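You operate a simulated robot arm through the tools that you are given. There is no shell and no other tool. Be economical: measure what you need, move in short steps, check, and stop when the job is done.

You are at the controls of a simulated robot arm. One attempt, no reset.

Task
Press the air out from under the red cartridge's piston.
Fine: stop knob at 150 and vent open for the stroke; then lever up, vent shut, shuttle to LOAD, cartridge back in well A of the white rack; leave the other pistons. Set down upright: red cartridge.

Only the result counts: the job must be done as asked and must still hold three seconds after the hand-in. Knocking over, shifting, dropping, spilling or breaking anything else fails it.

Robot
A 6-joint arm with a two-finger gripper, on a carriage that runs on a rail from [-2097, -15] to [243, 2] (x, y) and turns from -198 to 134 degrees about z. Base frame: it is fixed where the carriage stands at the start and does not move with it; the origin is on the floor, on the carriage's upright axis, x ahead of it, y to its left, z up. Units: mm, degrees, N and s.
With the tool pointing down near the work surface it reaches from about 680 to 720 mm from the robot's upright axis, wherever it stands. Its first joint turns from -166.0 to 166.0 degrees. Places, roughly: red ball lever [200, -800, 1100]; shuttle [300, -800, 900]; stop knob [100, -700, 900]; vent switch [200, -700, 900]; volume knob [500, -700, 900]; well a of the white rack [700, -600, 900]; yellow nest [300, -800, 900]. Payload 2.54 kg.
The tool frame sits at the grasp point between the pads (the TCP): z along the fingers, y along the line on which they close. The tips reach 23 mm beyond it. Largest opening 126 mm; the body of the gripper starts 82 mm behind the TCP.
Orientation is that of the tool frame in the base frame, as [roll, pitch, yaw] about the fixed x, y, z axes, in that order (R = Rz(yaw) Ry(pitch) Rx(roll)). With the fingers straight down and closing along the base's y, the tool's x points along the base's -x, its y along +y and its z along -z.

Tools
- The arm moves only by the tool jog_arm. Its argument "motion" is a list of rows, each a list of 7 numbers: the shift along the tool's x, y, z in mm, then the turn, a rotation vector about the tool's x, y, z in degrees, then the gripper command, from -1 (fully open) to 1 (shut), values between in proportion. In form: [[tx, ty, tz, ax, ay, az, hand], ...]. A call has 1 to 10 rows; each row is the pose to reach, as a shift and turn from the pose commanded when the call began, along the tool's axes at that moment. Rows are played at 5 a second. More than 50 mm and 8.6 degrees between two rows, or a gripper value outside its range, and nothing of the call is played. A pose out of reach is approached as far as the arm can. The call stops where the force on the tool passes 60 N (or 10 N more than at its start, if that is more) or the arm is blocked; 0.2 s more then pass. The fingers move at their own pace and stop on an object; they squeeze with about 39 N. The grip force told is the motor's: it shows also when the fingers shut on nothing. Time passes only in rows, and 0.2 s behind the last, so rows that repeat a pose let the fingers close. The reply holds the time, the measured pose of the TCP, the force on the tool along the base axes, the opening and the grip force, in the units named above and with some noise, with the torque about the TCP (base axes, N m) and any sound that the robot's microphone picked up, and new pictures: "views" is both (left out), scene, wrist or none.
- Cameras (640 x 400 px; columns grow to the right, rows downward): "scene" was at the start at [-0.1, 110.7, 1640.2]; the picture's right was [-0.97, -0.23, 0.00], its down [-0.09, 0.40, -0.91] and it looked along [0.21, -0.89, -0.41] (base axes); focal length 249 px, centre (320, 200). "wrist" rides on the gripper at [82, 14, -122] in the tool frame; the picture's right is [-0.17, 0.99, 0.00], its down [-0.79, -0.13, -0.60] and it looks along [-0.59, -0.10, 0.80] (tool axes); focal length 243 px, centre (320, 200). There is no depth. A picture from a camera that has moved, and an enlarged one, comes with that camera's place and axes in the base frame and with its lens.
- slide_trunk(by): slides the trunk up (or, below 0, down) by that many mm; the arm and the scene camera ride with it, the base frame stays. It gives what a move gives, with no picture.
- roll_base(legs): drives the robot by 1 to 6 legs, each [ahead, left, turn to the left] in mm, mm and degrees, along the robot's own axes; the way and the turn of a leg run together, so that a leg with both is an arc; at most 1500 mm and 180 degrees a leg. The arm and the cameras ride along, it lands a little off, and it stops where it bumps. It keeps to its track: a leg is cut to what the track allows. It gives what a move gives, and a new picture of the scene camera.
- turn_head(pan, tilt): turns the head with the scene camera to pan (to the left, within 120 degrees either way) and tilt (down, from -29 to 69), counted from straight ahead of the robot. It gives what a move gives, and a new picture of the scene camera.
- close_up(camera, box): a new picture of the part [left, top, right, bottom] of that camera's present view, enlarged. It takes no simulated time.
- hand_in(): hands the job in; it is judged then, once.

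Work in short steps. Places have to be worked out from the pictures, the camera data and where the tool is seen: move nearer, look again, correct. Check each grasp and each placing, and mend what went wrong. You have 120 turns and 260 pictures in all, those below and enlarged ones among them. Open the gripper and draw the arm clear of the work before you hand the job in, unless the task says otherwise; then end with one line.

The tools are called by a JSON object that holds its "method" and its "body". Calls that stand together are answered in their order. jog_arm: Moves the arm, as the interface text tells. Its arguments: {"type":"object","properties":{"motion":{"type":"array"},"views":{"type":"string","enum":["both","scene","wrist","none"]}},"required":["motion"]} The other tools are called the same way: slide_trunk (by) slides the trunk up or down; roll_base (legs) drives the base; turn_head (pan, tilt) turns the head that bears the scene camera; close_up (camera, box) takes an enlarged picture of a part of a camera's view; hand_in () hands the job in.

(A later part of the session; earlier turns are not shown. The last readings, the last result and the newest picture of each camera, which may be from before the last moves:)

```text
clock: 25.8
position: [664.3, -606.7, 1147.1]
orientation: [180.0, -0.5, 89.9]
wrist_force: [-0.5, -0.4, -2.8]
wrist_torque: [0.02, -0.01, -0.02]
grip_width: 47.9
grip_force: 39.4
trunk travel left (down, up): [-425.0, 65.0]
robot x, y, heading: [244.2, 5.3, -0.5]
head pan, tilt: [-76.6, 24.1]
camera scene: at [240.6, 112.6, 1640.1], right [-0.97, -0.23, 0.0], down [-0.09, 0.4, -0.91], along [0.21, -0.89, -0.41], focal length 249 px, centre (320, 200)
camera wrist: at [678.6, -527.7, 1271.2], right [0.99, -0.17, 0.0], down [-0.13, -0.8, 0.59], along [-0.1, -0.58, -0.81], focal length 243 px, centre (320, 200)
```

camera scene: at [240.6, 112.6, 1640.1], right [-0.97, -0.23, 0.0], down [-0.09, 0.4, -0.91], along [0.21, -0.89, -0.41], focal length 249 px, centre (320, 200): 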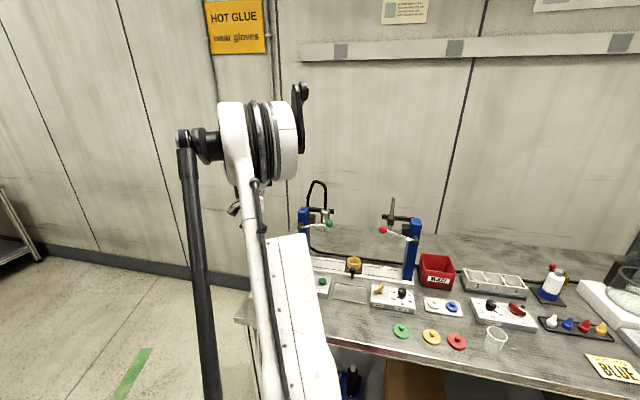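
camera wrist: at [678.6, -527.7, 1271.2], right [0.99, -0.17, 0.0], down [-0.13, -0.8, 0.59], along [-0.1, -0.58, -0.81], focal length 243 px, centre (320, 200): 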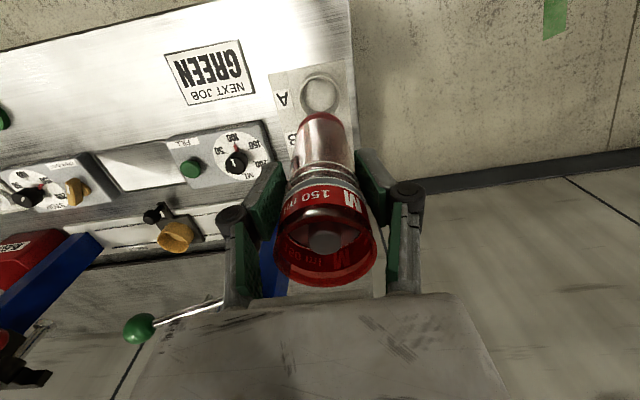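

Lifted cleanly. The scene camera now has an unobstructed view of the press; I'll enlarge it to learn the geometry.

{"method": "close_up", "body": {"camera": "scene", "box": [285, 170, 445, 320]}}

```text
2.67 times, centred on (365, 245) of scene
camera zoom: at [240.6, 112.6, 1640.1], right [-0.97, -0.23, 0.0], down [-0.09, 0.4, -0.91], along [0.21, -0.89, -0.41], focal length 664 px, centre (200, 80)
```

zoom: 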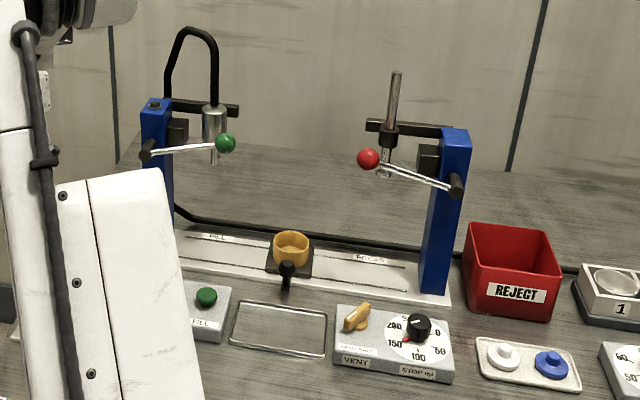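

Ball lever ≈(195,-788,1121), hub ≈(65,-776,1100), ram ≈(166,-838), nest at LOAD ≈(292,-838). I'll carry the cartridge at height to x≈292, staying on the near side, then look.

{"method": "jog_arm", "body": {"motion": [[5, -46, 0, 0, 0, 0, 1], [5, -93, 0, 0, 0, 0, 1], [5, -140, 0, 0, 0, 0, 1], [5, -187, 0, 0, 0, 0, 1], [5, -234, 0, 0, 0, 0, 1], [5, -281, 0, 0, 0, 0, 1], [0, -328, 0, 0, 0, 0, 1], [-20, -370, 0, 0, 0, 0, 1], [-60, -372, 0, 0, 0, 0, 1]], "views": "wrist"}}

{"method": "close_up", "body": {"camera": "wrist", "box": [180, 40, 460, 300]}}

```text
clock: 27.8
position: [291.9, -668.5, 1143.8]
orientation: [-180.0, -0.6, 89.9]
wrist_force: [-0.4, -1.1, -2.3]
wrist_torque: [0.03, -0.01, 0.04]
grip_width: 47.9
grip_force: 38.9
trunk travel left (down, up): [-425.0, 65.0]
robot x, y, heading: [241.2, 2.6, -0.1]
head pan, tilt: [-76.6, 24.1]
camera wrist: at [305.2, -588.8, 1267.5], right [0.99, -0.17, 0.0], down [-0.13, -0.8, 0.59], along [-0.1, -0.58, -0.81], focal length 243 px, centre (320, 200)
```

wrist: 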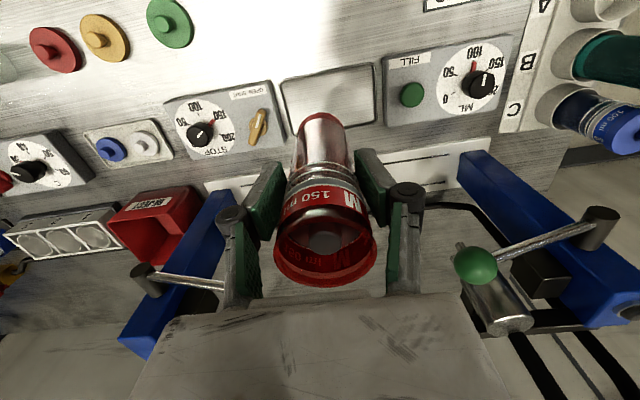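

```text
1.54 times, centred on (320, 170) of wrist
camera zoom: at [305.2, -588.8, 1267.5], right [0.99, -0.17, 0.0], down [-0.13, -0.8, 0.59], along [-0.1, -0.58, -0.81], focal length 373 px, centre (320, 246)
```

zoom: 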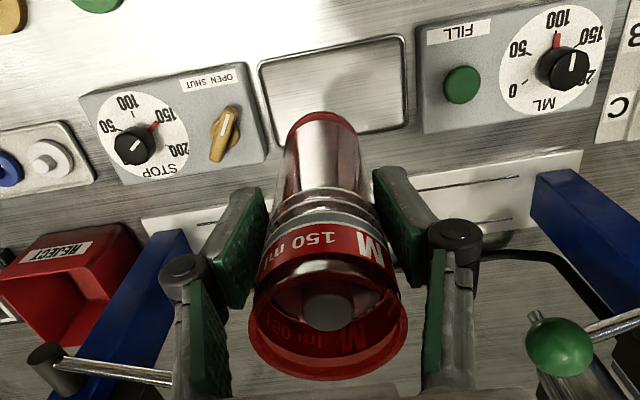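

Combining six views puts the nest rim at about (304,-848,903). I'll test the reach by moving out over it at this height.

{"method": "jog_arm", "body": {"motion": [[-40, 4, 0, 0, 0, 0, 1], [-80, 8, 0, 0, 0, 0, 1], [-120, 12, 0, 0, 0, 0, 1], [-150, 12, 0, 0, 0, 0, 1], [-180, 12, 0, 0, 0, 0, 1]], "views": "both"}}

```text
clock: 29.0
position: [303.5, -845.3, 1141.5]
orientation: [179.9, -0.6, 90.0]
wrist_force: [0.4, -0.2, -3.1]
wrist_torque: [0.05, 0.01, -0.03]
grip_width: 47.7
grip_force: 38.8
trunk travel left (down, up): [-425.0, 65.0]
robot x, y, heading: [242.9, 1.0, -0.2]
head pan, tilt: [-76.6, 24.1]
camera scene: at [240.7, 112.1, 1640.2], right [-0.97, -0.23, 0.0], down [-0.09, 0.4, -0.91], along [0.21, -0.89, -0.41], focal length 249 px, centre (320, 200)
camera wrist: at [318.1, -766.2, 1265.3], right [0.99, -0.17, 0.0], down [-0.13, -0.8, 0.59], along [-0.1, -0.58, -0.81], focal length 243 px, centre (320, 200)
```

scene: 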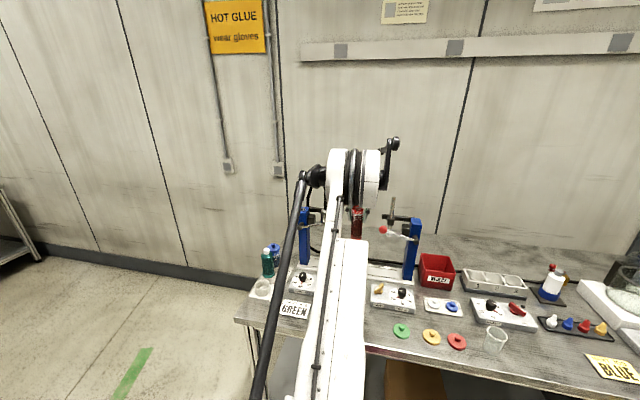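
wrist: 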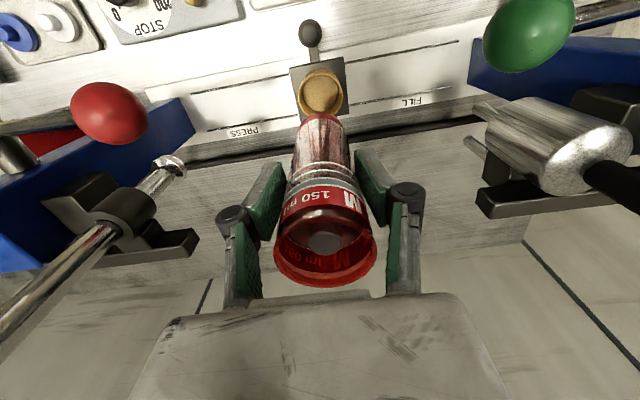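

Reach is fine and the nest is visible beyond the cartridge. Zooming to refine the alignment.

{"method": "close_up", "body": {"camera": "wrist", "box": [260, 20, 390, 150]}}

{"method": "close_up", "body": {"camera": "scene", "box": [280, 170, 440, 310]}}

```text
3.08 times, centred on (325, 85) of wrist
camera zoom: at [318.1, -766.2, 1265.3], right [0.99, -0.17, 0.0], down [-0.13, -0.8, 0.59], along [-0.1, -0.58, -0.81], focal length 746 px, centre (305, 554)
```

zoom: 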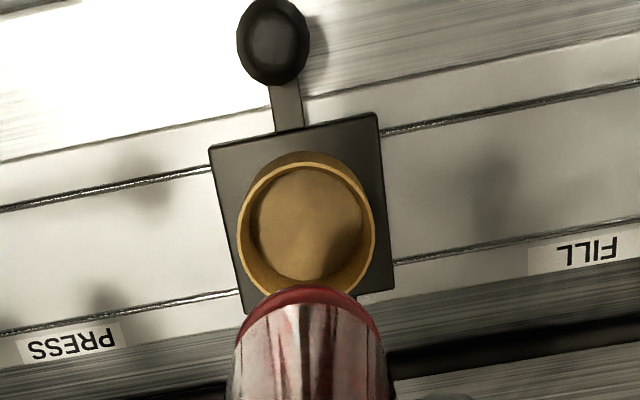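

```text
2.86 times, centred on (360, 240) of scene
camera zoom: at [240.7, 112.1, 1640.2], right [-0.97, -0.23, 0.0], down [-0.09, 0.4, -0.91], along [0.21, -0.89, -0.41], focal length 711 px, centre (206, 86)
```

zoom: 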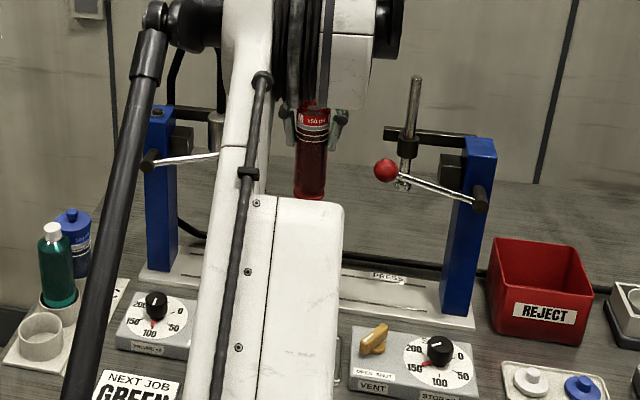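

{"method": "close_up", "body": {"camera": "wrist", "box": [250, 90, 400, 300]}}

{"method": "close_up", "body": {"camera": "scene", "box": [330, 190, 385, 245]}}

```text
1.90 times, centred on (325, 195) of wrist
camera zoom: at [318.1, -766.2, 1265.3], right [0.99, -0.17, 0.0], down [-0.13, -0.8, 0.59], along [-0.1, -0.58, -0.81], focal length 462 px, centre (310, 210)
```

zoom: 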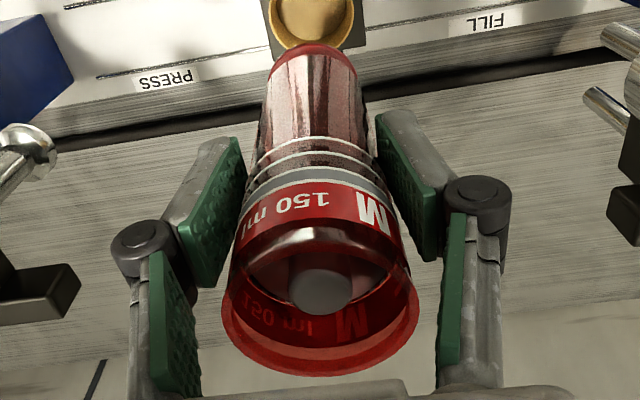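

```text
7.27 times, centred on (358, 218) of scene
camera zoom: at [240.7, 112.1, 1640.2], right [-0.97, -0.23, 0.0], down [-0.09, 0.4, -0.91], along [0.21, -0.89, -0.41], focal length 1810 px, centre (47, 73)
```

zoom: 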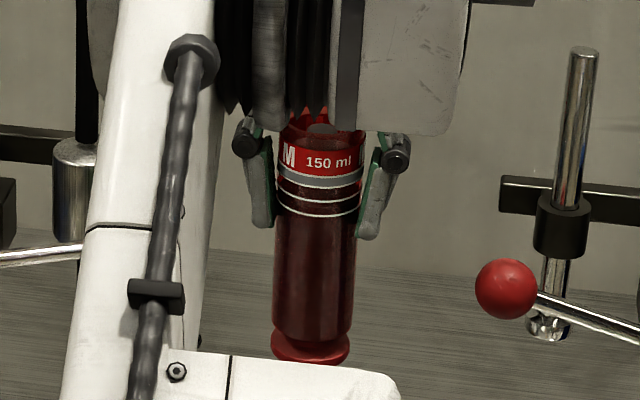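

The cartridge is vertical with a red foot; its axis is ~2 mm off in x. I'll lower to just above the nest rim and re-check.

{"method": "jog_arm", "body": {"motion": [[0, -2, 40, 0, 0, 0, 1], [0, -2, 80, 0, 0, 0, 1], [0, -2, 112, 0, 0, 0, 1]], "views": "both"}}

{"method": "close_up", "body": {"camera": "wrist", "box": [250, 50, 400, 180]}}

{"method": "close_up", "body": {"camera": "scene", "box": [320, 200, 400, 280]}}

```text
clock: 29.8
position: [303.1, -846.3, 1031.2]
orientation: [179.9, -0.6, 89.8]
wrist_force: [-0.6, -0.3, -2.6]
wrist_torque: [0.02, 0.0, 0.02]
grip_width: 48.2
grip_force: 38.3
trunk travel left (down, up): [-425.0, 65.0]
robot x, y, heading: [242.3, 5.2, 0.1]
head pan, tilt: [-76.6, 24.1]
camera scene: at [240.7, 112.3, 1640.2], right [-0.97, -0.23, 0.0], down [-0.09, 0.4, -0.91], along [0.21, -0.89, -0.41], focal length 249 px, centre (320, 200)
camera wrist: at [317.4, -765.9, 1153.9], right [0.99, -0.17, 0.0], down [-0.13, -0.8, 0.59], along [-0.1, -0.58, -0.81], focal length 243 px, centre (320, 200)
```

scene: 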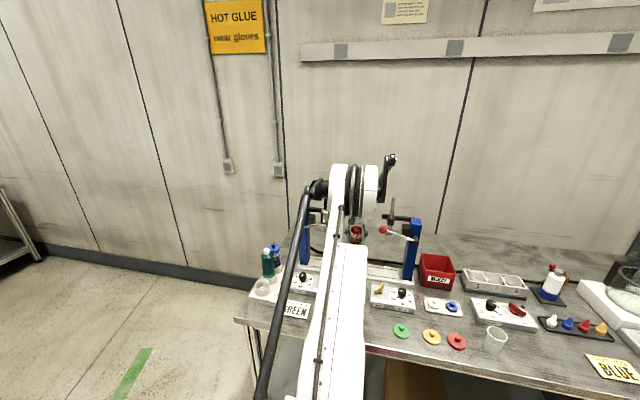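
wrist: 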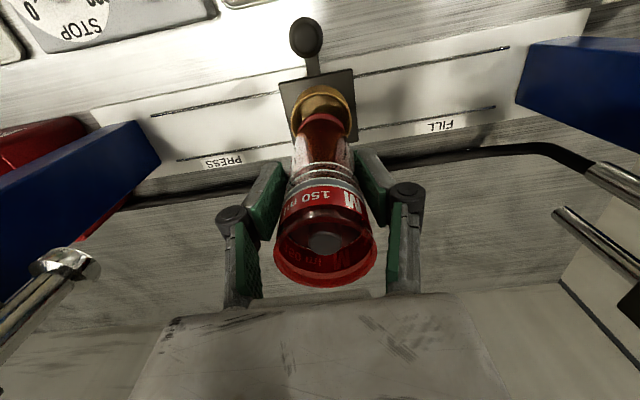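

```text
3.08 times, centred on (325, 115) of wrist
camera zoom: at [317.4, -765.9, 1153.9], right [0.99, -0.17, 0.0], down [-0.13, -0.8, 0.59], along [-0.1, -0.58, -0.81], focal length 746 px, centre (305, 462)
```

zoom: 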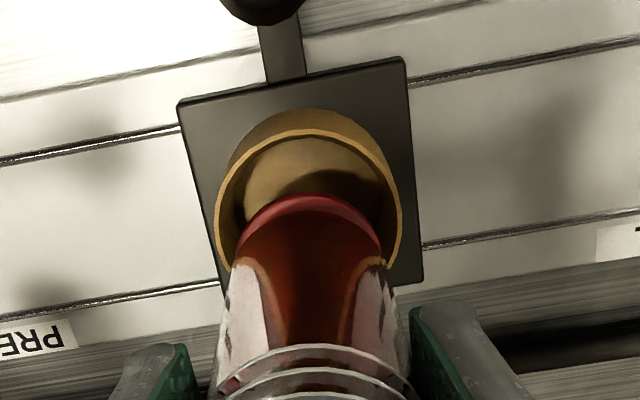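

```text
5.00 times, centred on (360, 240) of scene
camera zoom: at [240.7, 112.3, 1640.2], right [-0.97, -0.23, 0.0], down [-0.09, 0.4, -0.91], along [0.21, -0.89, -0.41], focal length 1244 px, centre (120, 0)
```

zoom: 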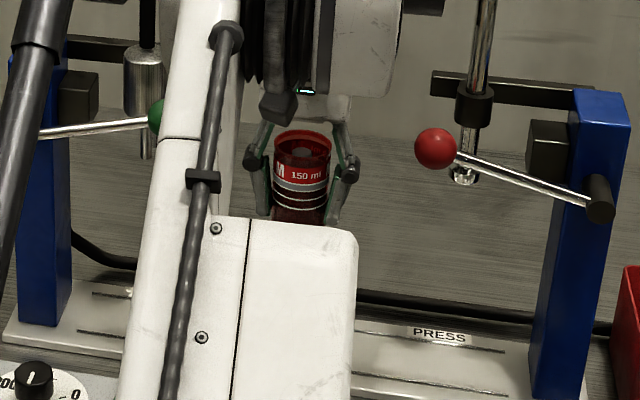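

Alignment is within ~1 mm on both axes. I'll lower it into the nest in small steps watching the force.

{"method": "jog_arm", "body": {"motion": [[0, -0.5, 10, 0, 0, 0, 1], [0, -0.5, 20, 0, 0, 0, 1], [0, -0.5, 28, 0, 0, 0, 1], [0, -0.5, 34, 0, 0, 0, 1]], "views": "wrist"}}

{"method": "close_up", "body": {"camera": "wrist", "box": [250, 50, 400, 180]}}

```text
clock: 30.8
position: [300.3, -841.6, 1000.3]
orientation: [179.9, -0.6, 89.9]
wrist_force: [2.6, 9.8, 33.3]
wrist_torque: [-0.12, -0.11, -0.02]
grip_width: 48.1
grip_force: 39.1
trunk travel left (down, up): [-425.0, 65.0]
robot x, y, heading: [239.0, -1.3, -0.3]
head pan, tilt: [-76.6, 24.1]
camera wrist: at [315.0, -761.6, 1123.1], right [0.99, -0.17, 0.0], down [-0.13, -0.8, 0.59], along [-0.1, -0.58, -0.81], focal length 243 px, centre (320, 200)
```

wrist: 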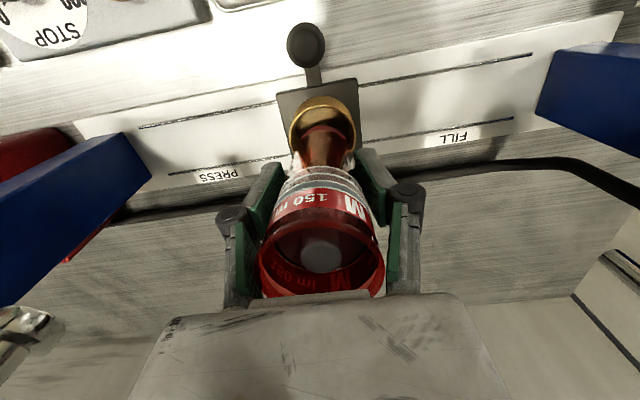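

```text
3.08 times, centred on (325, 115) of wrist
camera zoom: at [315.0, -761.6, 1123.1], right [0.99, -0.17, 0.0], down [-0.13, -0.8, 0.59], along [-0.1, -0.58, -0.81], focal length 746 px, centre (305, 462)
```

zoom: 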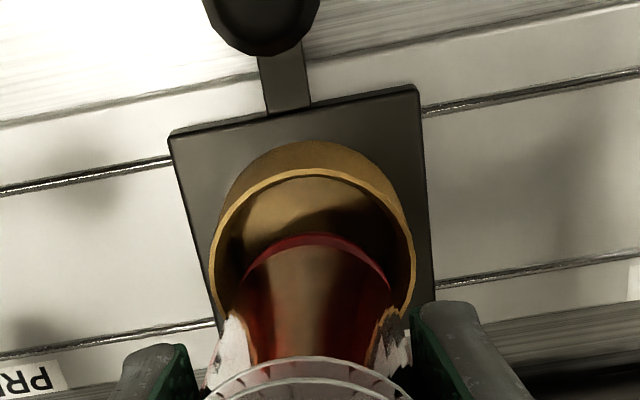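

The foot caught on the far rim (33 N): the cartridge hangs tilted with its bottom toward -y. I'll back up and measure the tilt.

{"method": "jog_arm", "body": {"motion": [[0, 0, -20, 0, 0, 0, 1], [0, 0, -60, 0, 0, 0, 1], [0, 0, -95, 0, 0, 0, 1]], "views": "both"}}

{"method": "close_up", "body": {"camera": "wrist", "box": [240, 70, 410, 300]}}

{"method": "close_up", "body": {"camera": "scene", "box": [320, 180, 400, 260]}}

```text
clock: 31.6
position: [303.5, -844.2, 1092.4]
orientation: [180.0, -0.6, 89.9]
wrist_force: [1.2, 0.7, -1.6]
wrist_torque: [0.06, 0.02, -0.03]
grip_width: 48.1
grip_force: 38.7
trunk travel left (down, up): [-425.0, 65.0]
robot x, y, heading: [239.7, 5.0, -0.3]
head pan, tilt: [-76.6, 24.1]
camera scene: at [240.7, 112.1, 1640.2], right [-0.97, -0.23, 0.0], down [-0.09, 0.4, -0.91], along [0.21, -0.89, -0.41], focal length 249 px, centre (320, 200)
camera wrist: at [316.6, -765.1, 1216.0], right [0.99, -0.17, 0.0], down [-0.13, -0.8, 0.59], along [-0.1, -0.58, -0.81], focal length 243 px, centre (320, 200)
```

scene: 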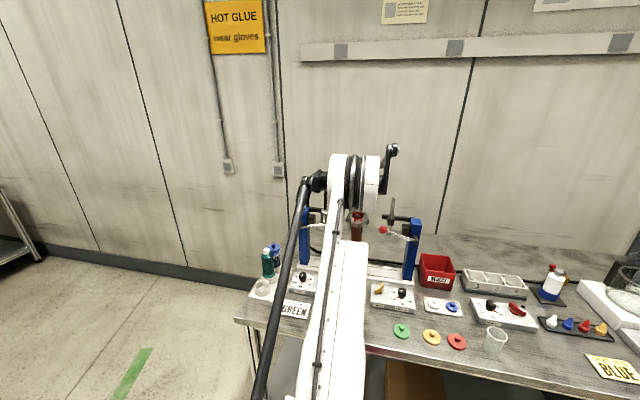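
wrist: 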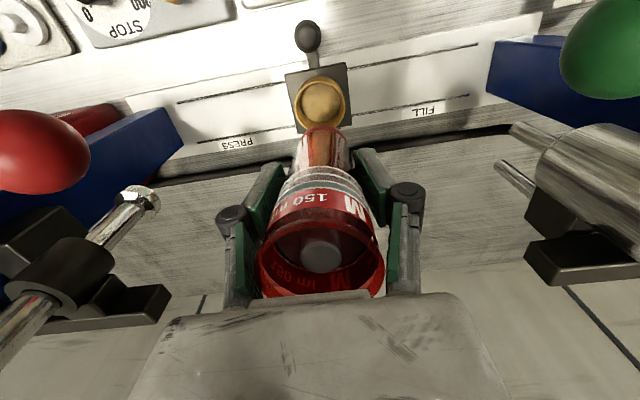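

```text
1.74 times, centred on (325, 185) of wrist
camera zoom: at [316.6, -765.1, 1216.0], right [0.99, -0.17, 0.0], down [-0.13, -0.8, 0.59], along [-0.1, -0.58, -0.81], focal length 422 px, centre (311, 226)
```

zoom: 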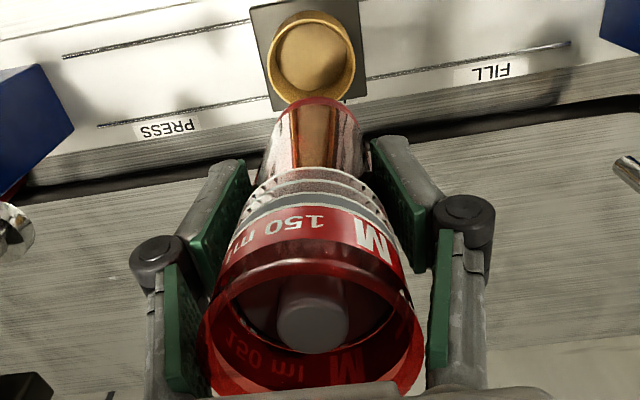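

```text
5.00 times, centred on (360, 220) of scene
camera zoom: at [240.7, 112.1, 1640.2], right [-0.97, -0.23, 0.0], down [-0.09, 0.4, -0.91], along [0.21, -0.89, -0.41], focal length 1244 px, centre (120, 100)
```

zoom: 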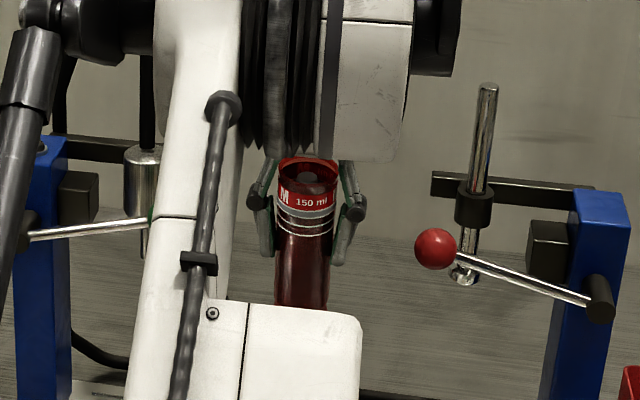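

The cartridge is tilted ≈8–9° about the pad axis (bottom toward -y). I'll rotate the tool +8° about its y axis to bring the cartridge upright and re-measure.

{"method": "jog_arm", "body": {"motion": [[0, 0, -10, 0, 4, 0, 1], [0, 0, -10, 0, 8, 0, 1], [0, 0, -10, 0, 8, 0, 1]], "views": "wrist"}}

{"method": "close_up", "body": {"camera": "scene", "box": [320, 180, 400, 260]}}

{"method": "close_up", "body": {"camera": "wrist", "box": [240, 70, 410, 300]}}

```text
clock: 32.4
position: [303.3, -845.7, 1102.3]
orientation: [179.9, -8.7, 90.0]
wrist_force: [-0.5, 0.6, -1.7]
wrist_torque: [-0.02, 0.0, -0.03]
grip_width: 47.7
grip_force: 38.8
trunk travel left (down, up): [-425.0, 65.0]
robot x, y, heading: [241.2, 1.7, -0.2]
head pan, tilt: [-76.6, 24.1]
camera wrist: at [315.9, -784.1, 1235.5], right [0.99, -0.17, -0.02], down [-0.14, -0.87, 0.47], along [-0.1, -0.46, -0.88], focal length 243 px, centre (320, 200)
```

wrist: 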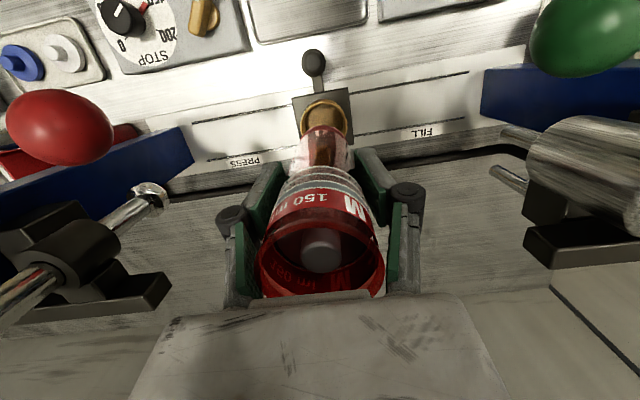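

```text
5.00 times, centred on (360, 220) of scene
camera zoom: at [240.7, 111.8, 1640.2], right [-0.97, -0.23, 0.0], down [-0.09, 0.4, -0.91], along [0.21, -0.89, -0.41], focal length 1244 px, centre (120, 100)
```

zoom: 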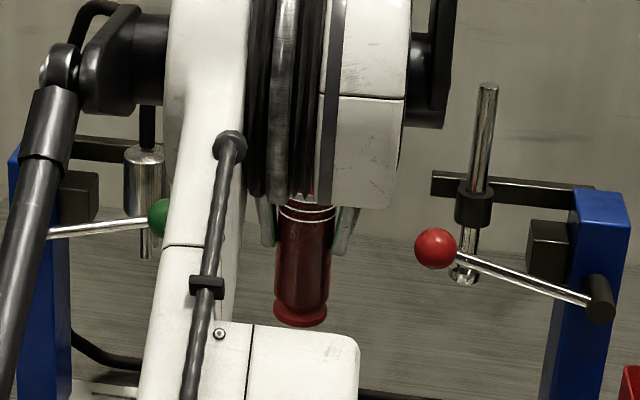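

```text
1.74 times, centred on (325, 185) of wrist
camera zoom: at [315.9, -784.1, 1235.5], right [0.99, -0.17, -0.02], down [-0.14, -0.87, 0.47], along [-0.1, -0.46, -0.88], focal length 422 px, centre (311, 226)
```

zoom: 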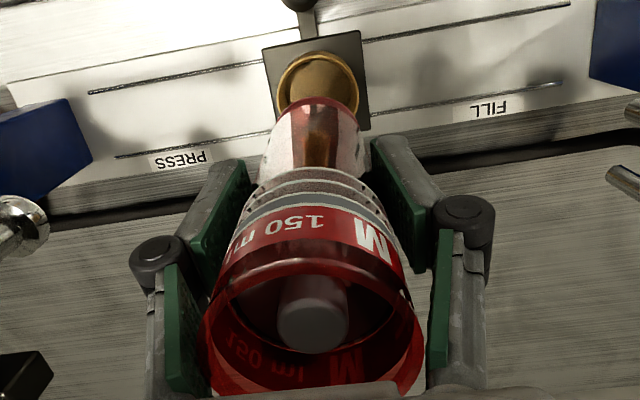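

The foot now sits under the TCP within ~2 mm and the nest is at ≈(302.5,-844). Lowering vertically (in tilted tool axes) to just above the rim.

{"method": "jog_arm", "body": {"motion": [[-4, -0.5, 35, 0, 0, 0, 1], [-8, -0.5, 69, 0, 0, 0, 1], [-11.5, -0.5, 91, 0, 0, 0, 1]], "views": "wrist"}}

{"method": "close_up", "body": {"camera": "wrist", "box": [250, 60, 400, 190]}}

```text
clock: 33.2
position: [301.3, -845.0, 1012.1]
orientation: [-180.0, -8.6, 89.9]
wrist_force: [0.2, 0.7, -2.4]
wrist_torque: [-0.04, 0.0, 0.0]
grip_width: 47.9
grip_force: 38.8
trunk travel left (down, up): [-425.0, 65.0]
robot x, y, heading: [243.3, 3.3, -0.2]
head pan, tilt: [-76.6, 24.1]
camera wrist: at [315.0, -782.9, 1145.5], right [0.99, -0.17, -0.02], down [-0.13, -0.87, 0.47], along [-0.1, -0.46, -0.88], focal length 243 px, centre (320, 200)
```

wrist: 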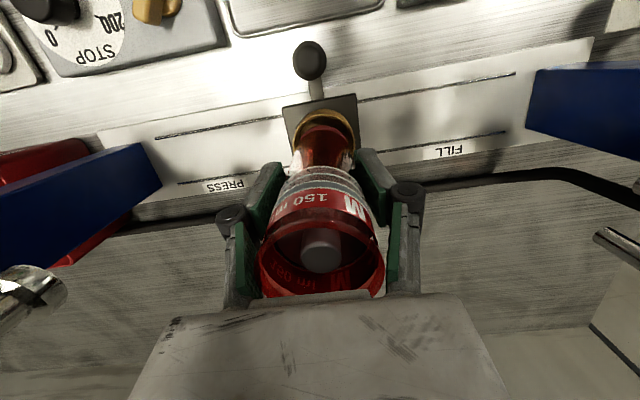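

```text
3.08 times, centred on (325, 125) of wrist
camera zoom: at [315.0, -782.9, 1145.5], right [0.99, -0.17, -0.02], down [-0.13, -0.87, 0.47], along [-0.1, -0.46, -0.88], focal length 746 px, centre (305, 431)
```

zoom: 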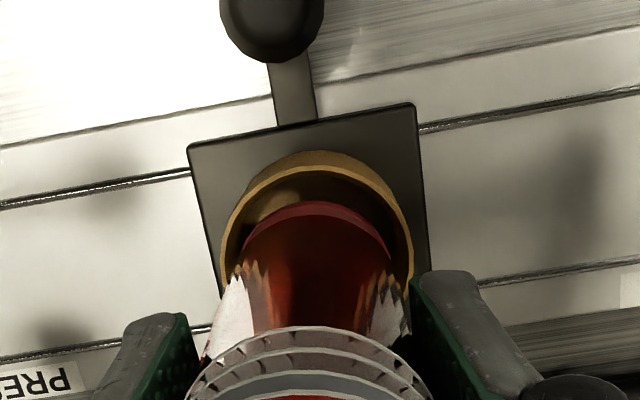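

Looks concentric within a couple of mm. I'll shift -1.5 mm in y and lower gradually, watching the force.

{"method": "jog_arm", "body": {"motion": [[-2.7, 0, 8, 0, 0, 0, 1], [-3.9, 0, 16, 0, 0, 0, 1], [-5.1, 0, 24, 0, 0, 0, 1]], "views": "wrist"}}

{"method": "close_up", "body": {"camera": "wrist", "box": [250, 60, 400, 190]}}

```text
clock: 34.0
position: [301.1, -844.3, 986.4]
orientation: [180.0, -8.6, 90.0]
wrist_force: [-0.1, 0.0, -2.6]
wrist_torque: [0.01, -0.03, -0.01]
grip_width: 48.0
grip_force: 39.1
trunk travel left (down, up): [-425.0, 65.0]
robot x, y, heading: [238.3, 2.2, -0.3]
head pan, tilt: [-76.6, 24.1]
camera wrist: at [314.6, -782.7, 1119.9], right [0.99, -0.17, -0.02], down [-0.13, -0.87, 0.47], along [-0.1, -0.46, -0.88], focal length 243 px, centre (320, 200)
```

wrist: 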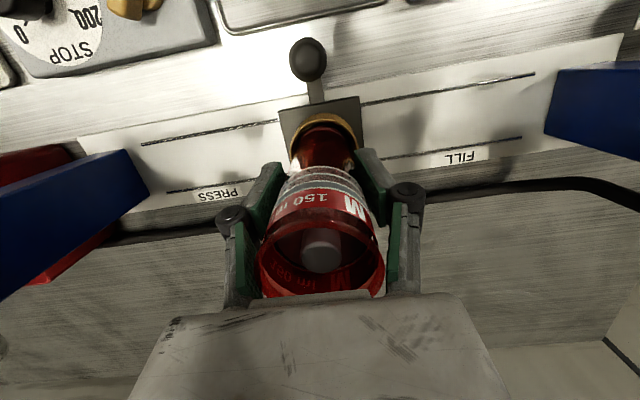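

```text
3.08 times, centred on (325, 125) of wrist
camera zoom: at [314.6, -782.7, 1119.9], right [0.99, -0.17, -0.02], down [-0.13, -0.87, 0.47], along [-0.1, -0.46, -0.88], focal length 746 px, centre (305, 431)
```

zoom: 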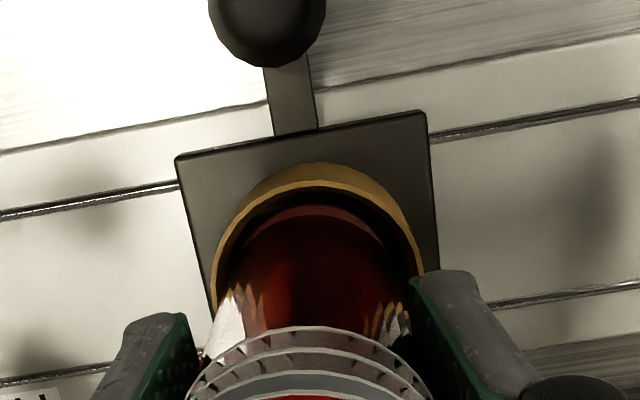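

No contact force and the foot is inside the cup. Continuing down in small steps.

{"method": "jog_arm", "body": {"motion": [[-0.9, 0, 6, 0, 0, 0, 1], [-1.8, 0, 12, 0, 0, 0, 1], [-2.7, 0, 18, 0, 0, 0, 1]], "views": "none"}}

```text
clock: 34.8
position: [300.8, -843.0, 970.6]
orientation: [179.8, -8.6, 89.9]
wrist_force: [-0.6, -4.3, 24.6]
wrist_torque: [-0.86, -0.24, -0.02]
grip_width: 48.0
grip_force: 39.0
trunk travel left (down, up): [-425.0, 65.0]
robot x, y, heading: [240.5, 3.5, -0.0]
head pan, tilt: [-76.6, 24.1]
```

{"method": "close_up", "body": {"camera": "wrist", "box": [220, 60, 420, 300]}}

{"method": "close_up", "body": {"camera": "scene", "box": [310, 180, 410, 280]}}

```text
1.67 times, centred on (320, 180) of wrist
camera zoom: at [313.7, -781.9, 1104.4], right [0.99, -0.17, -0.02], down [-0.14, -0.87, 0.47], along [-0.1, -0.46, -0.88], focal length 404 px, centre (320, 233)
```

zoom: 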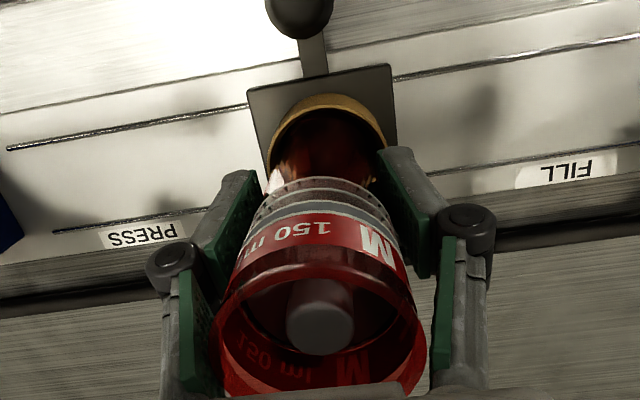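

```text
4.00 times, centred on (360, 230) of scene
camera zoom: at [240.5, 113.9, 1640.5], right [-0.97, -0.23, 0.0], down [-0.09, 0.4, -0.91], along [0.21, -0.89, -0.41], focal length 995 px, centre (160, 80)
```

zoom: 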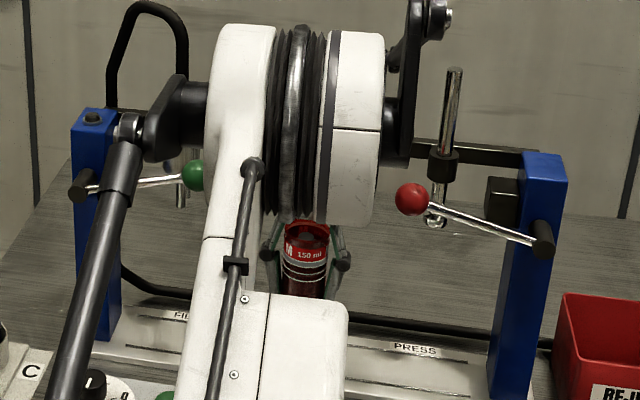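

It's seated on the nest floor. I'll open the fingers and look.

{"method": "jog_arm", "body": {"motion": [[0, 0, -1, 0, 0, 0, 0.15], [0, 0, -1, 0, 0, 0, -0.2], [0, 0, -1, 0, 0, 0, -0.2]], "views": "wrist"}}

```text
clock: 35.6
position: [300.6, -845.0, 969.8]
orientation: [179.9, -8.6, 89.9]
wrist_force: [-0.1, 0.2, 0.1]
wrist_torque: [0.02, 0.03, 0.03]
grip_width: 75.8
grip_force: 0.0
trunk travel left (down, up): [-425.0, 65.0]
robot x, y, heading: [240.6, 1.1, -0.3]
head pan, tilt: [-76.6, 24.1]
camera wrist: at [314.0, -783.2, 1103.2], right [0.99, -0.17, -0.02], down [-0.13, -0.87, 0.47], along [-0.1, -0.46, -0.88], focal length 243 px, centre (320, 200)
```

wrist: 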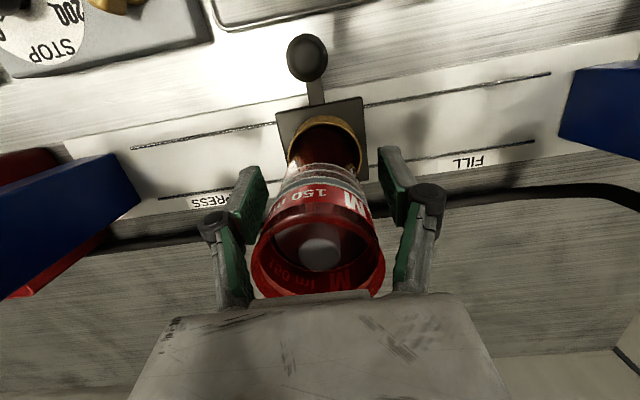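

The cartridge stands freely in the nest. I'll rise straight up clear of it, then back off toward +y.

{"method": "jog_arm", "body": {"motion": [[6, 0, -40, 0, 0, 0, -0.2], [12.5, 0, -82, 0, 0, 0, -0.2], [18, 0, -120, 0, 0, 0, -0.2], [55, 0, -130, 0, -5, 0, -0.2], [95, 0, -135, 0, -10, 0, -0.2], [140, 0, -140, 0, -18, 0, -0.2]], "views": "both"}}

```text
clock: 37.0
position: [299.8, -728.6, 1128.4]
orientation: [179.9, 9.5, 89.9]
wrist_force: [0.4, 0.4, 0.3]
wrist_torque: [0.03, 0.03, -0.01]
grip_width: 75.7
grip_force: 0.0
trunk travel left (down, up): [-425.0, 65.0]
robot x, y, heading: [241.0, -2.8, 0.0]
head pan, tilt: [-76.6, 24.1]
camera scene: at [240.6, 112.1, 1640.3], right [-0.97, -0.23, 0.0], down [-0.09, 0.4, -0.91], along [0.21, -0.89, -0.41], focal length 249 px, centre (320, 200)
camera wrist: at [314.0, -629.2, 1235.9], right [0.99, -0.17, 0.03], down [-0.13, -0.68, 0.72], along [-0.1, -0.71, -0.69], focal length 243 px, centre (320, 200)
```

scene: 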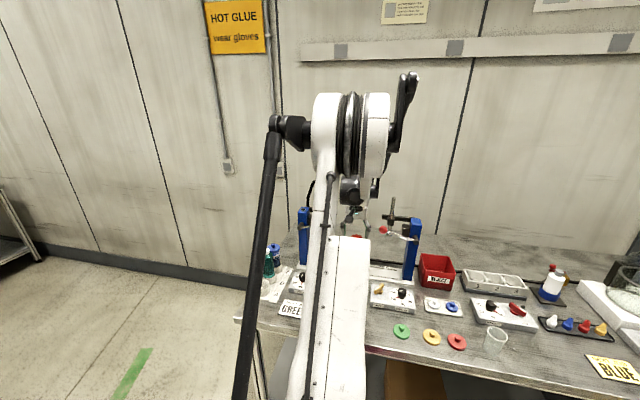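
wrist: 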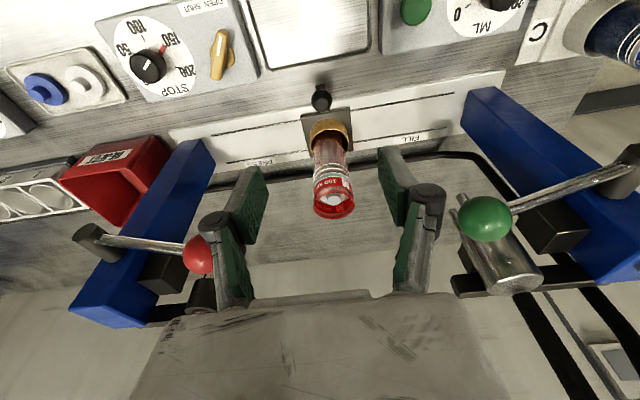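

The cartridge is upright in the nest. Now I'll approach the shuttle knob (≈301,-773,908) with the hand tilted ~30° back so it will pass under the lever.

{"method": "jog_arm", "body": {"motion": [[3, 1, 42, 0, -5, 0, -0.2], [7, 1, 84, 0, -10, 0, -0.2], [10, 1, 126, 0, -15, 0, -0.2], [14, 1, 168, 0, -20, 0, -0.2]], "views": "wrist"}}

{"method": "close_up", "body": {"camera": "wrist", "box": [220, 80, 420, 260]}}

```text
clock: 38.0
position: [302.2, -741.1, 959.6]
orientation: [179.9, 29.4, 89.8]
wrist_force: [0.4, 1.0, 0.5]
wrist_torque: [0.04, -0.01, -0.06]
grip_width: 75.5
grip_force: 0.0
trunk travel left (down, up): [-425.0, 65.0]
robot x, y, heading: [242.2, 0.7, -0.1]
head pan, tilt: [-76.6, 24.1]
camera wrist: at [316.4, -610.8, 1026.3], right [0.99, -0.15, 0.08], down [-0.13, -0.39, 0.91], along [-0.1, -0.91, -0.41], focal length 243 px, centre (320, 200)
```

wrist: 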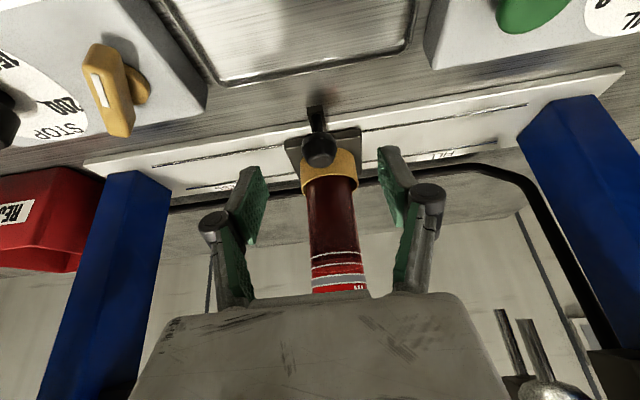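

```text
2.22 times, centred on (320, 170) of wrist
camera zoom: at [316.4, -610.8, 1026.3], right [0.99, -0.15, 0.08], down [-0.13, -0.39, 0.91], along [-0.1, -0.91, -0.41], focal length 539 px, centre (320, 267)
```

zoom: 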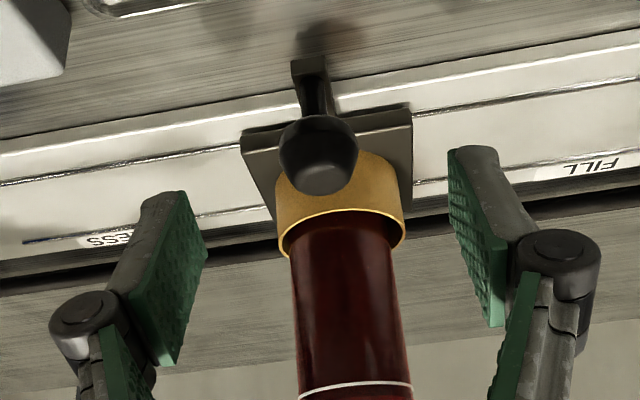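

Knob confirmed at (302,-773,909). Advancing 60 mm along the tool and gripping it.

{"method": "jog_arm", "body": {"motion": [[0, 0, 30, 0, 0, 0, -0.2], [0, 0, 60, 0, 0, 0, -0.2], [0, 0, 60, 0, 0, 0, 0.5], [0, 0, 60, 0, 0, 0, 1], [0, 0, 60, 0, 0, 0, 1]], "views": "wrist"}}

```text
clock: 39.2
position: [304.8, -771.0, 909.5]
orientation: [180.0, 29.5, 89.9]
wrist_force: [0.5, 2.0, -2.5]
wrist_torque: [0.02, 0.05, -0.03]
grip_width: 22.6
grip_force: 44.4
trunk travel left (down, up): [-425.0, 65.0]
robot x, y, heading: [244.8, 0.2, -0.2]
head pan, tilt: [-76.6, 24.1]
camera wrist: at [318.0, -640.5, 976.4], right [0.99, -0.15, 0.08], down [-0.13, -0.4, 0.91], along [-0.1, -0.91, -0.41], focal length 243 px, centre (320, 200)
```

wrist: 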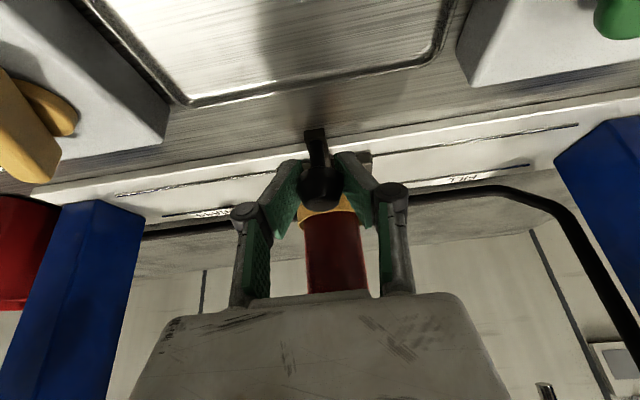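

Knob gripped (22.6 mm). I'll drag the shuttle toward PRESS (-x) in steps.

{"method": "jog_arm", "body": {"motion": [[0, -15, 0, 0, 0, 0, 1], [0, -30, 0, 0, 0, 0, 1], [0, -45, 0, 0, 0, 0, 1], [0, -60, 0, 0, 0, 0, 1], [0, -75, 0, 0, 0, 0, 1], [0, -90, 0, 0, 0, 0, 1], [0, -100, 0, 0, 0, 0, 1]], "views": "both"}}

{"method": "close_up", "body": {"camera": "scene", "box": [310, 180, 450, 300]}}

```text
clock: 40.8
position: [201.4, -770.9, 908.7]
orientation: [-179.9, 29.5, 89.8]
wrist_force: [-1.8, -27.6, 22.2]
wrist_torque: [-0.41, -0.03, -0.01]
grip_width: 22.3
grip_force: 45.0
trunk travel left (down, up): [-425.0, 65.0]
robot x, y, heading: [242.4, 1.3, 0.2]
head pan, tilt: [-76.6, 24.1]
camera scene: at [240.5, 112.0, 1640.3], right [-0.97, -0.23, 0.0], down [-0.09, 0.4, -0.91], along [0.21, -0.89, -0.41], focal length 249 px, centre (320, 200)
camera wrist: at [214.9, -641.0, 975.1], right [0.99, -0.15, 0.08], down [-0.13, -0.39, 0.91], along [-0.1, -0.91, -0.41], focal length 243 px, centre (320, 200)
```

scene: 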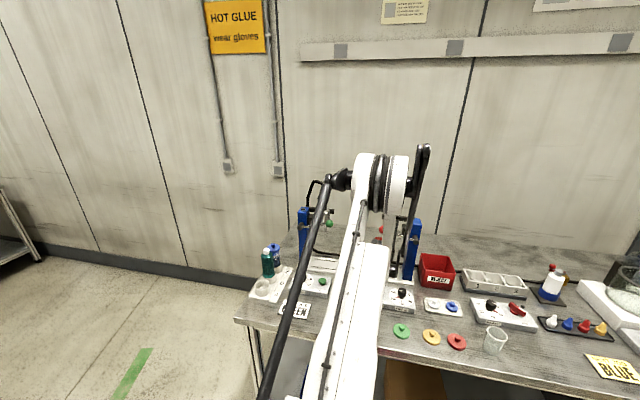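
wrist: 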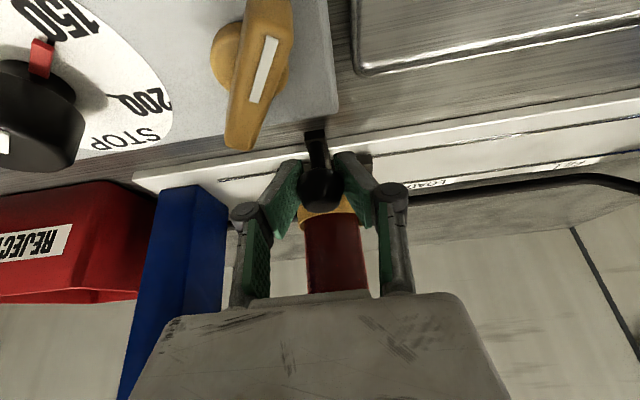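

```text
3.33 times, centred on (380, 240) of scene
camera zoom: at [240.5, 112.0, 1640.3], right [-0.97, -0.23, 0.0], down [-0.09, 0.4, -0.91], along [0.21, -0.89, -0.41], focal length 829 px, centre (120, 67)
```

zoom: 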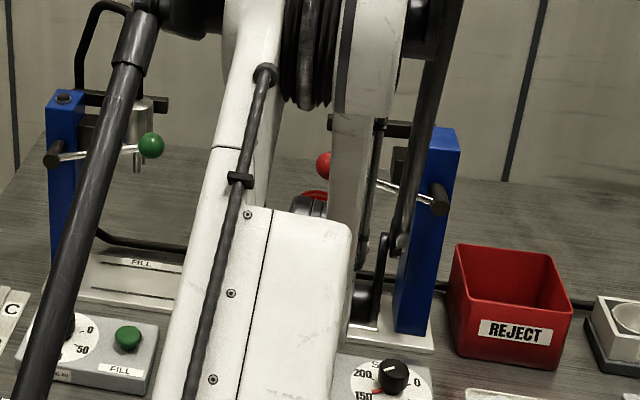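

The shuttle slid 103 mm freely, with about 35 mm left to the ram axis. Continuing slowly until the end stop.

{"method": "jog_arm", "body": {"motion": [[0, -8, 0, 0, 0, 0, 1], [0, -16, 0, 0, 0, 0, 1], [0, -24, 0, 0, 0, 0, 1], [0, -30, 0, 0, 0, 0, 1], [0, -36, 0, 0, 0, 0, 1], [0, -42, 0, 0, 0, 0, 1]], "views": "wrist"}}

```text
clock: 42.2
position: [164.1, -770.5, 907.8]
orientation: [179.9, 29.4, 90.0]
wrist_force: [17.4, -32.6, 18.0]
wrist_torque: [-0.44, -0.1, -0.13]
grip_width: 21.6
grip_force: 44.5
trunk travel left (down, up): [-425.0, 65.0]
robot x, y, heading: [241.1, 1.3, -0.1]
head pan, tilt: [-76.6, 24.1]
camera wrist: at [177.3, -641.0, 974.7], right [0.99, -0.14, 0.08], down [-0.13, -0.4, 0.91], along [-0.1, -0.91, -0.41], focal length 243 px, centre (320, 200)
```

wrist: 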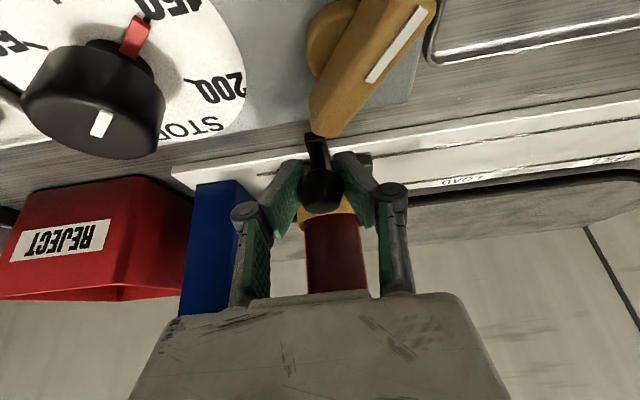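

x-force is rising (+17 N), consistent with the end stop. One small extra push to confirm.

{"method": "jog_arm", "body": {"motion": [[0, -3, 0, 0, 0, 0, 1], [0, -6, 0, 0, 0, 0, 1]], "views": "none"}}

```text
clock: 42.8
position: [163.3, -771.9, 907.6]
orientation: [179.9, 29.3, 90.2]
wrist_force: [52.5, -25.4, 15.0]
wrist_torque: [-0.78, -0.39, 0.18]
grip_width: 21.9
grip_force: 45.0
trunk travel left (down, up): [-425.0, 65.0]
robot x, y, heading: [244.7, -0.0, 0.0]
head pan, tilt: [-76.6, 24.1]
```

End stop confirmed at x≈163. I'll relax, release the knob and back out along the tool axis.

{"method": "jog_arm", "body": {"motion": [[0, 5, 0, 0, 0, 0, 1], [0, 5, 0, 0, 0, 0, 0.1], [0, 5, 0, 0, 0, 0, 0.1], [0, 5, -40, 0, 0, 0, 0.1], [0, 5, -85, 0, 0, 0, 0.1], [0, 5, -130, 0, 0, 0, 0.1]], "views": "both"}}

{"method": "close_up", "body": {"camera": "wrist", "box": [200, 50, 440, 300]}}

```text
clock: 44.2
position: [159.2, -705.7, 1021.8]
orientation: [179.9, 29.4, 89.9]
wrist_force: [0.0, 0.0, 0.7]
wrist_torque: [0.02, 0.02, 0.01]
grip_width: 56.8
grip_force: 0.1
trunk travel left (down, up): [-425.0, 65.0]
robot x, y, heading: [240.7, 0.2, -0.2]
head pan, tilt: [-76.6, 24.1]
camera scene: at [240.7, 112.5, 1640.2], right [-0.97, -0.23, 0.0], down [-0.09, 0.4, -0.91], along [0.21, -0.89, -0.41], focal length 249 px, centre (320, 200)
camera wrist: at [172.6, -575.1, 1087.4], right [0.99, -0.15, 0.08], down [-0.13, -0.4, 0.91], along [-0.1, -0.91, -0.41], focal length 243 px, centre (320, 200)
```

scene: 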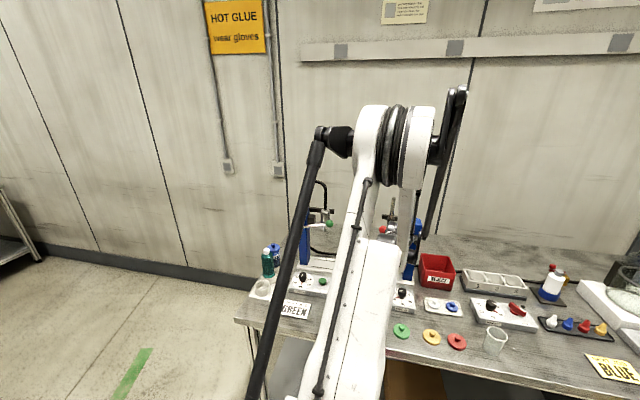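
wrist: 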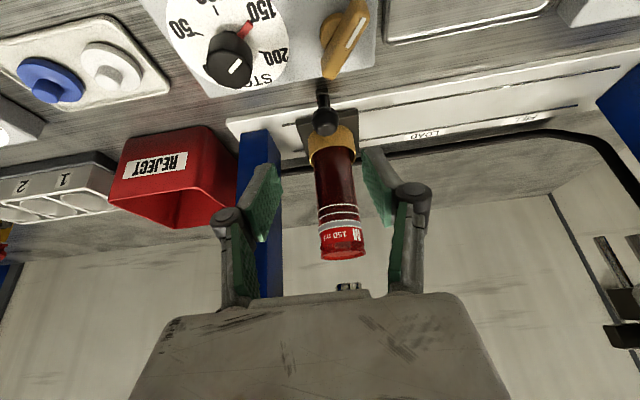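

```text
1.60 times, centred on (320, 175) of wrist
camera zoom: at [172.6, -575.1, 1087.4], right [0.99, -0.15, 0.08], down [-0.13, -0.4, 0.91], along [-0.1, -0.91, -0.41], focal length 388 px, centre (320, 240)
```

zoom: 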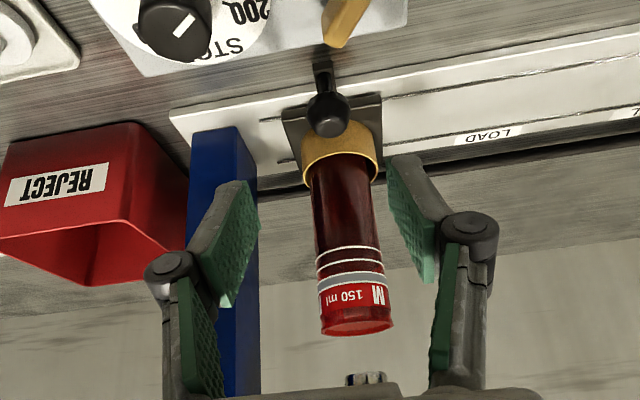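

The cartridge is under the ram with vent open and stop at 150. Next, the lever: I'll approach its ball horizontally from the +y side with fingers above and below. First, tilt the hand toward horizontal while rising to z≈1125.

{"method": "jog_arm", "body": {"motion": [[-4, 5, -15, 0, -8, 0, 0.1], [-8, 10, -30, 0, -16, 0, 0.1], [-12, 16, -45, 0, -24, 0, 0.1], [-16, 22, -60, 0, -32, 0, 0.1], [-20, 28, -75, 0, -40, 0, 0.1], [-24, 34, -90, 0, -48, 0, 0.1], [-28, 40, -102, 0, -56, 0, 0.1]], "views": "both"}}

```text
clock: 45.8
position: [197.0, -692.6, 1139.3]
orientation: [179.5, 84.9, 89.4]
wrist_force: [0.6, -0.3, 0.0]
wrist_torque: [-0.01, 0.03, 0.0]
grip_width: 56.8
grip_force: 0.1
out of reach, approached as far as the arm can: row 7
trunk travel left (down, up): [-425.0, 65.0]
robot x, y, heading: [238.7, 1.8, -0.1]
head pan, tilt: [-76.6, 24.1]
camera scene: at [240.7, 112.3, 1640.2], right [-0.97, -0.23, 0.0], down [-0.09, 0.4, -0.91], along [0.21, -0.89, -0.41], focal length 249 px, centre (320, 200)
camera wrist: at [210.7, -565.3, 1068.1], right [0.99, -0.02, 0.17], down [-0.13, 0.53, 0.84], along [-0.1, -0.85, 0.52], focal length 243 px, centre (320, 200)
```

scene: 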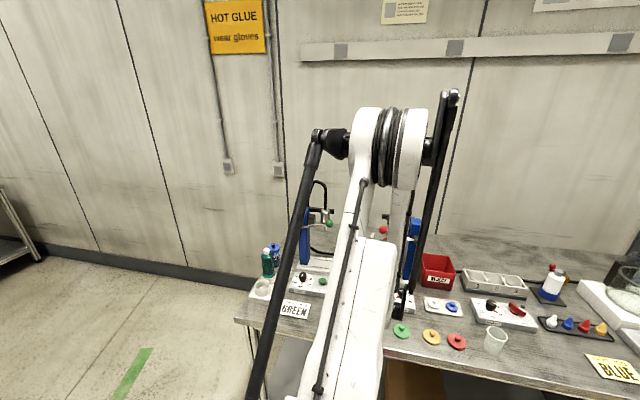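
wrist: 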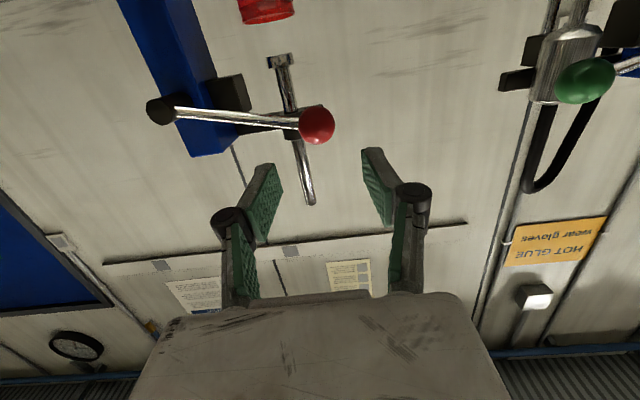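

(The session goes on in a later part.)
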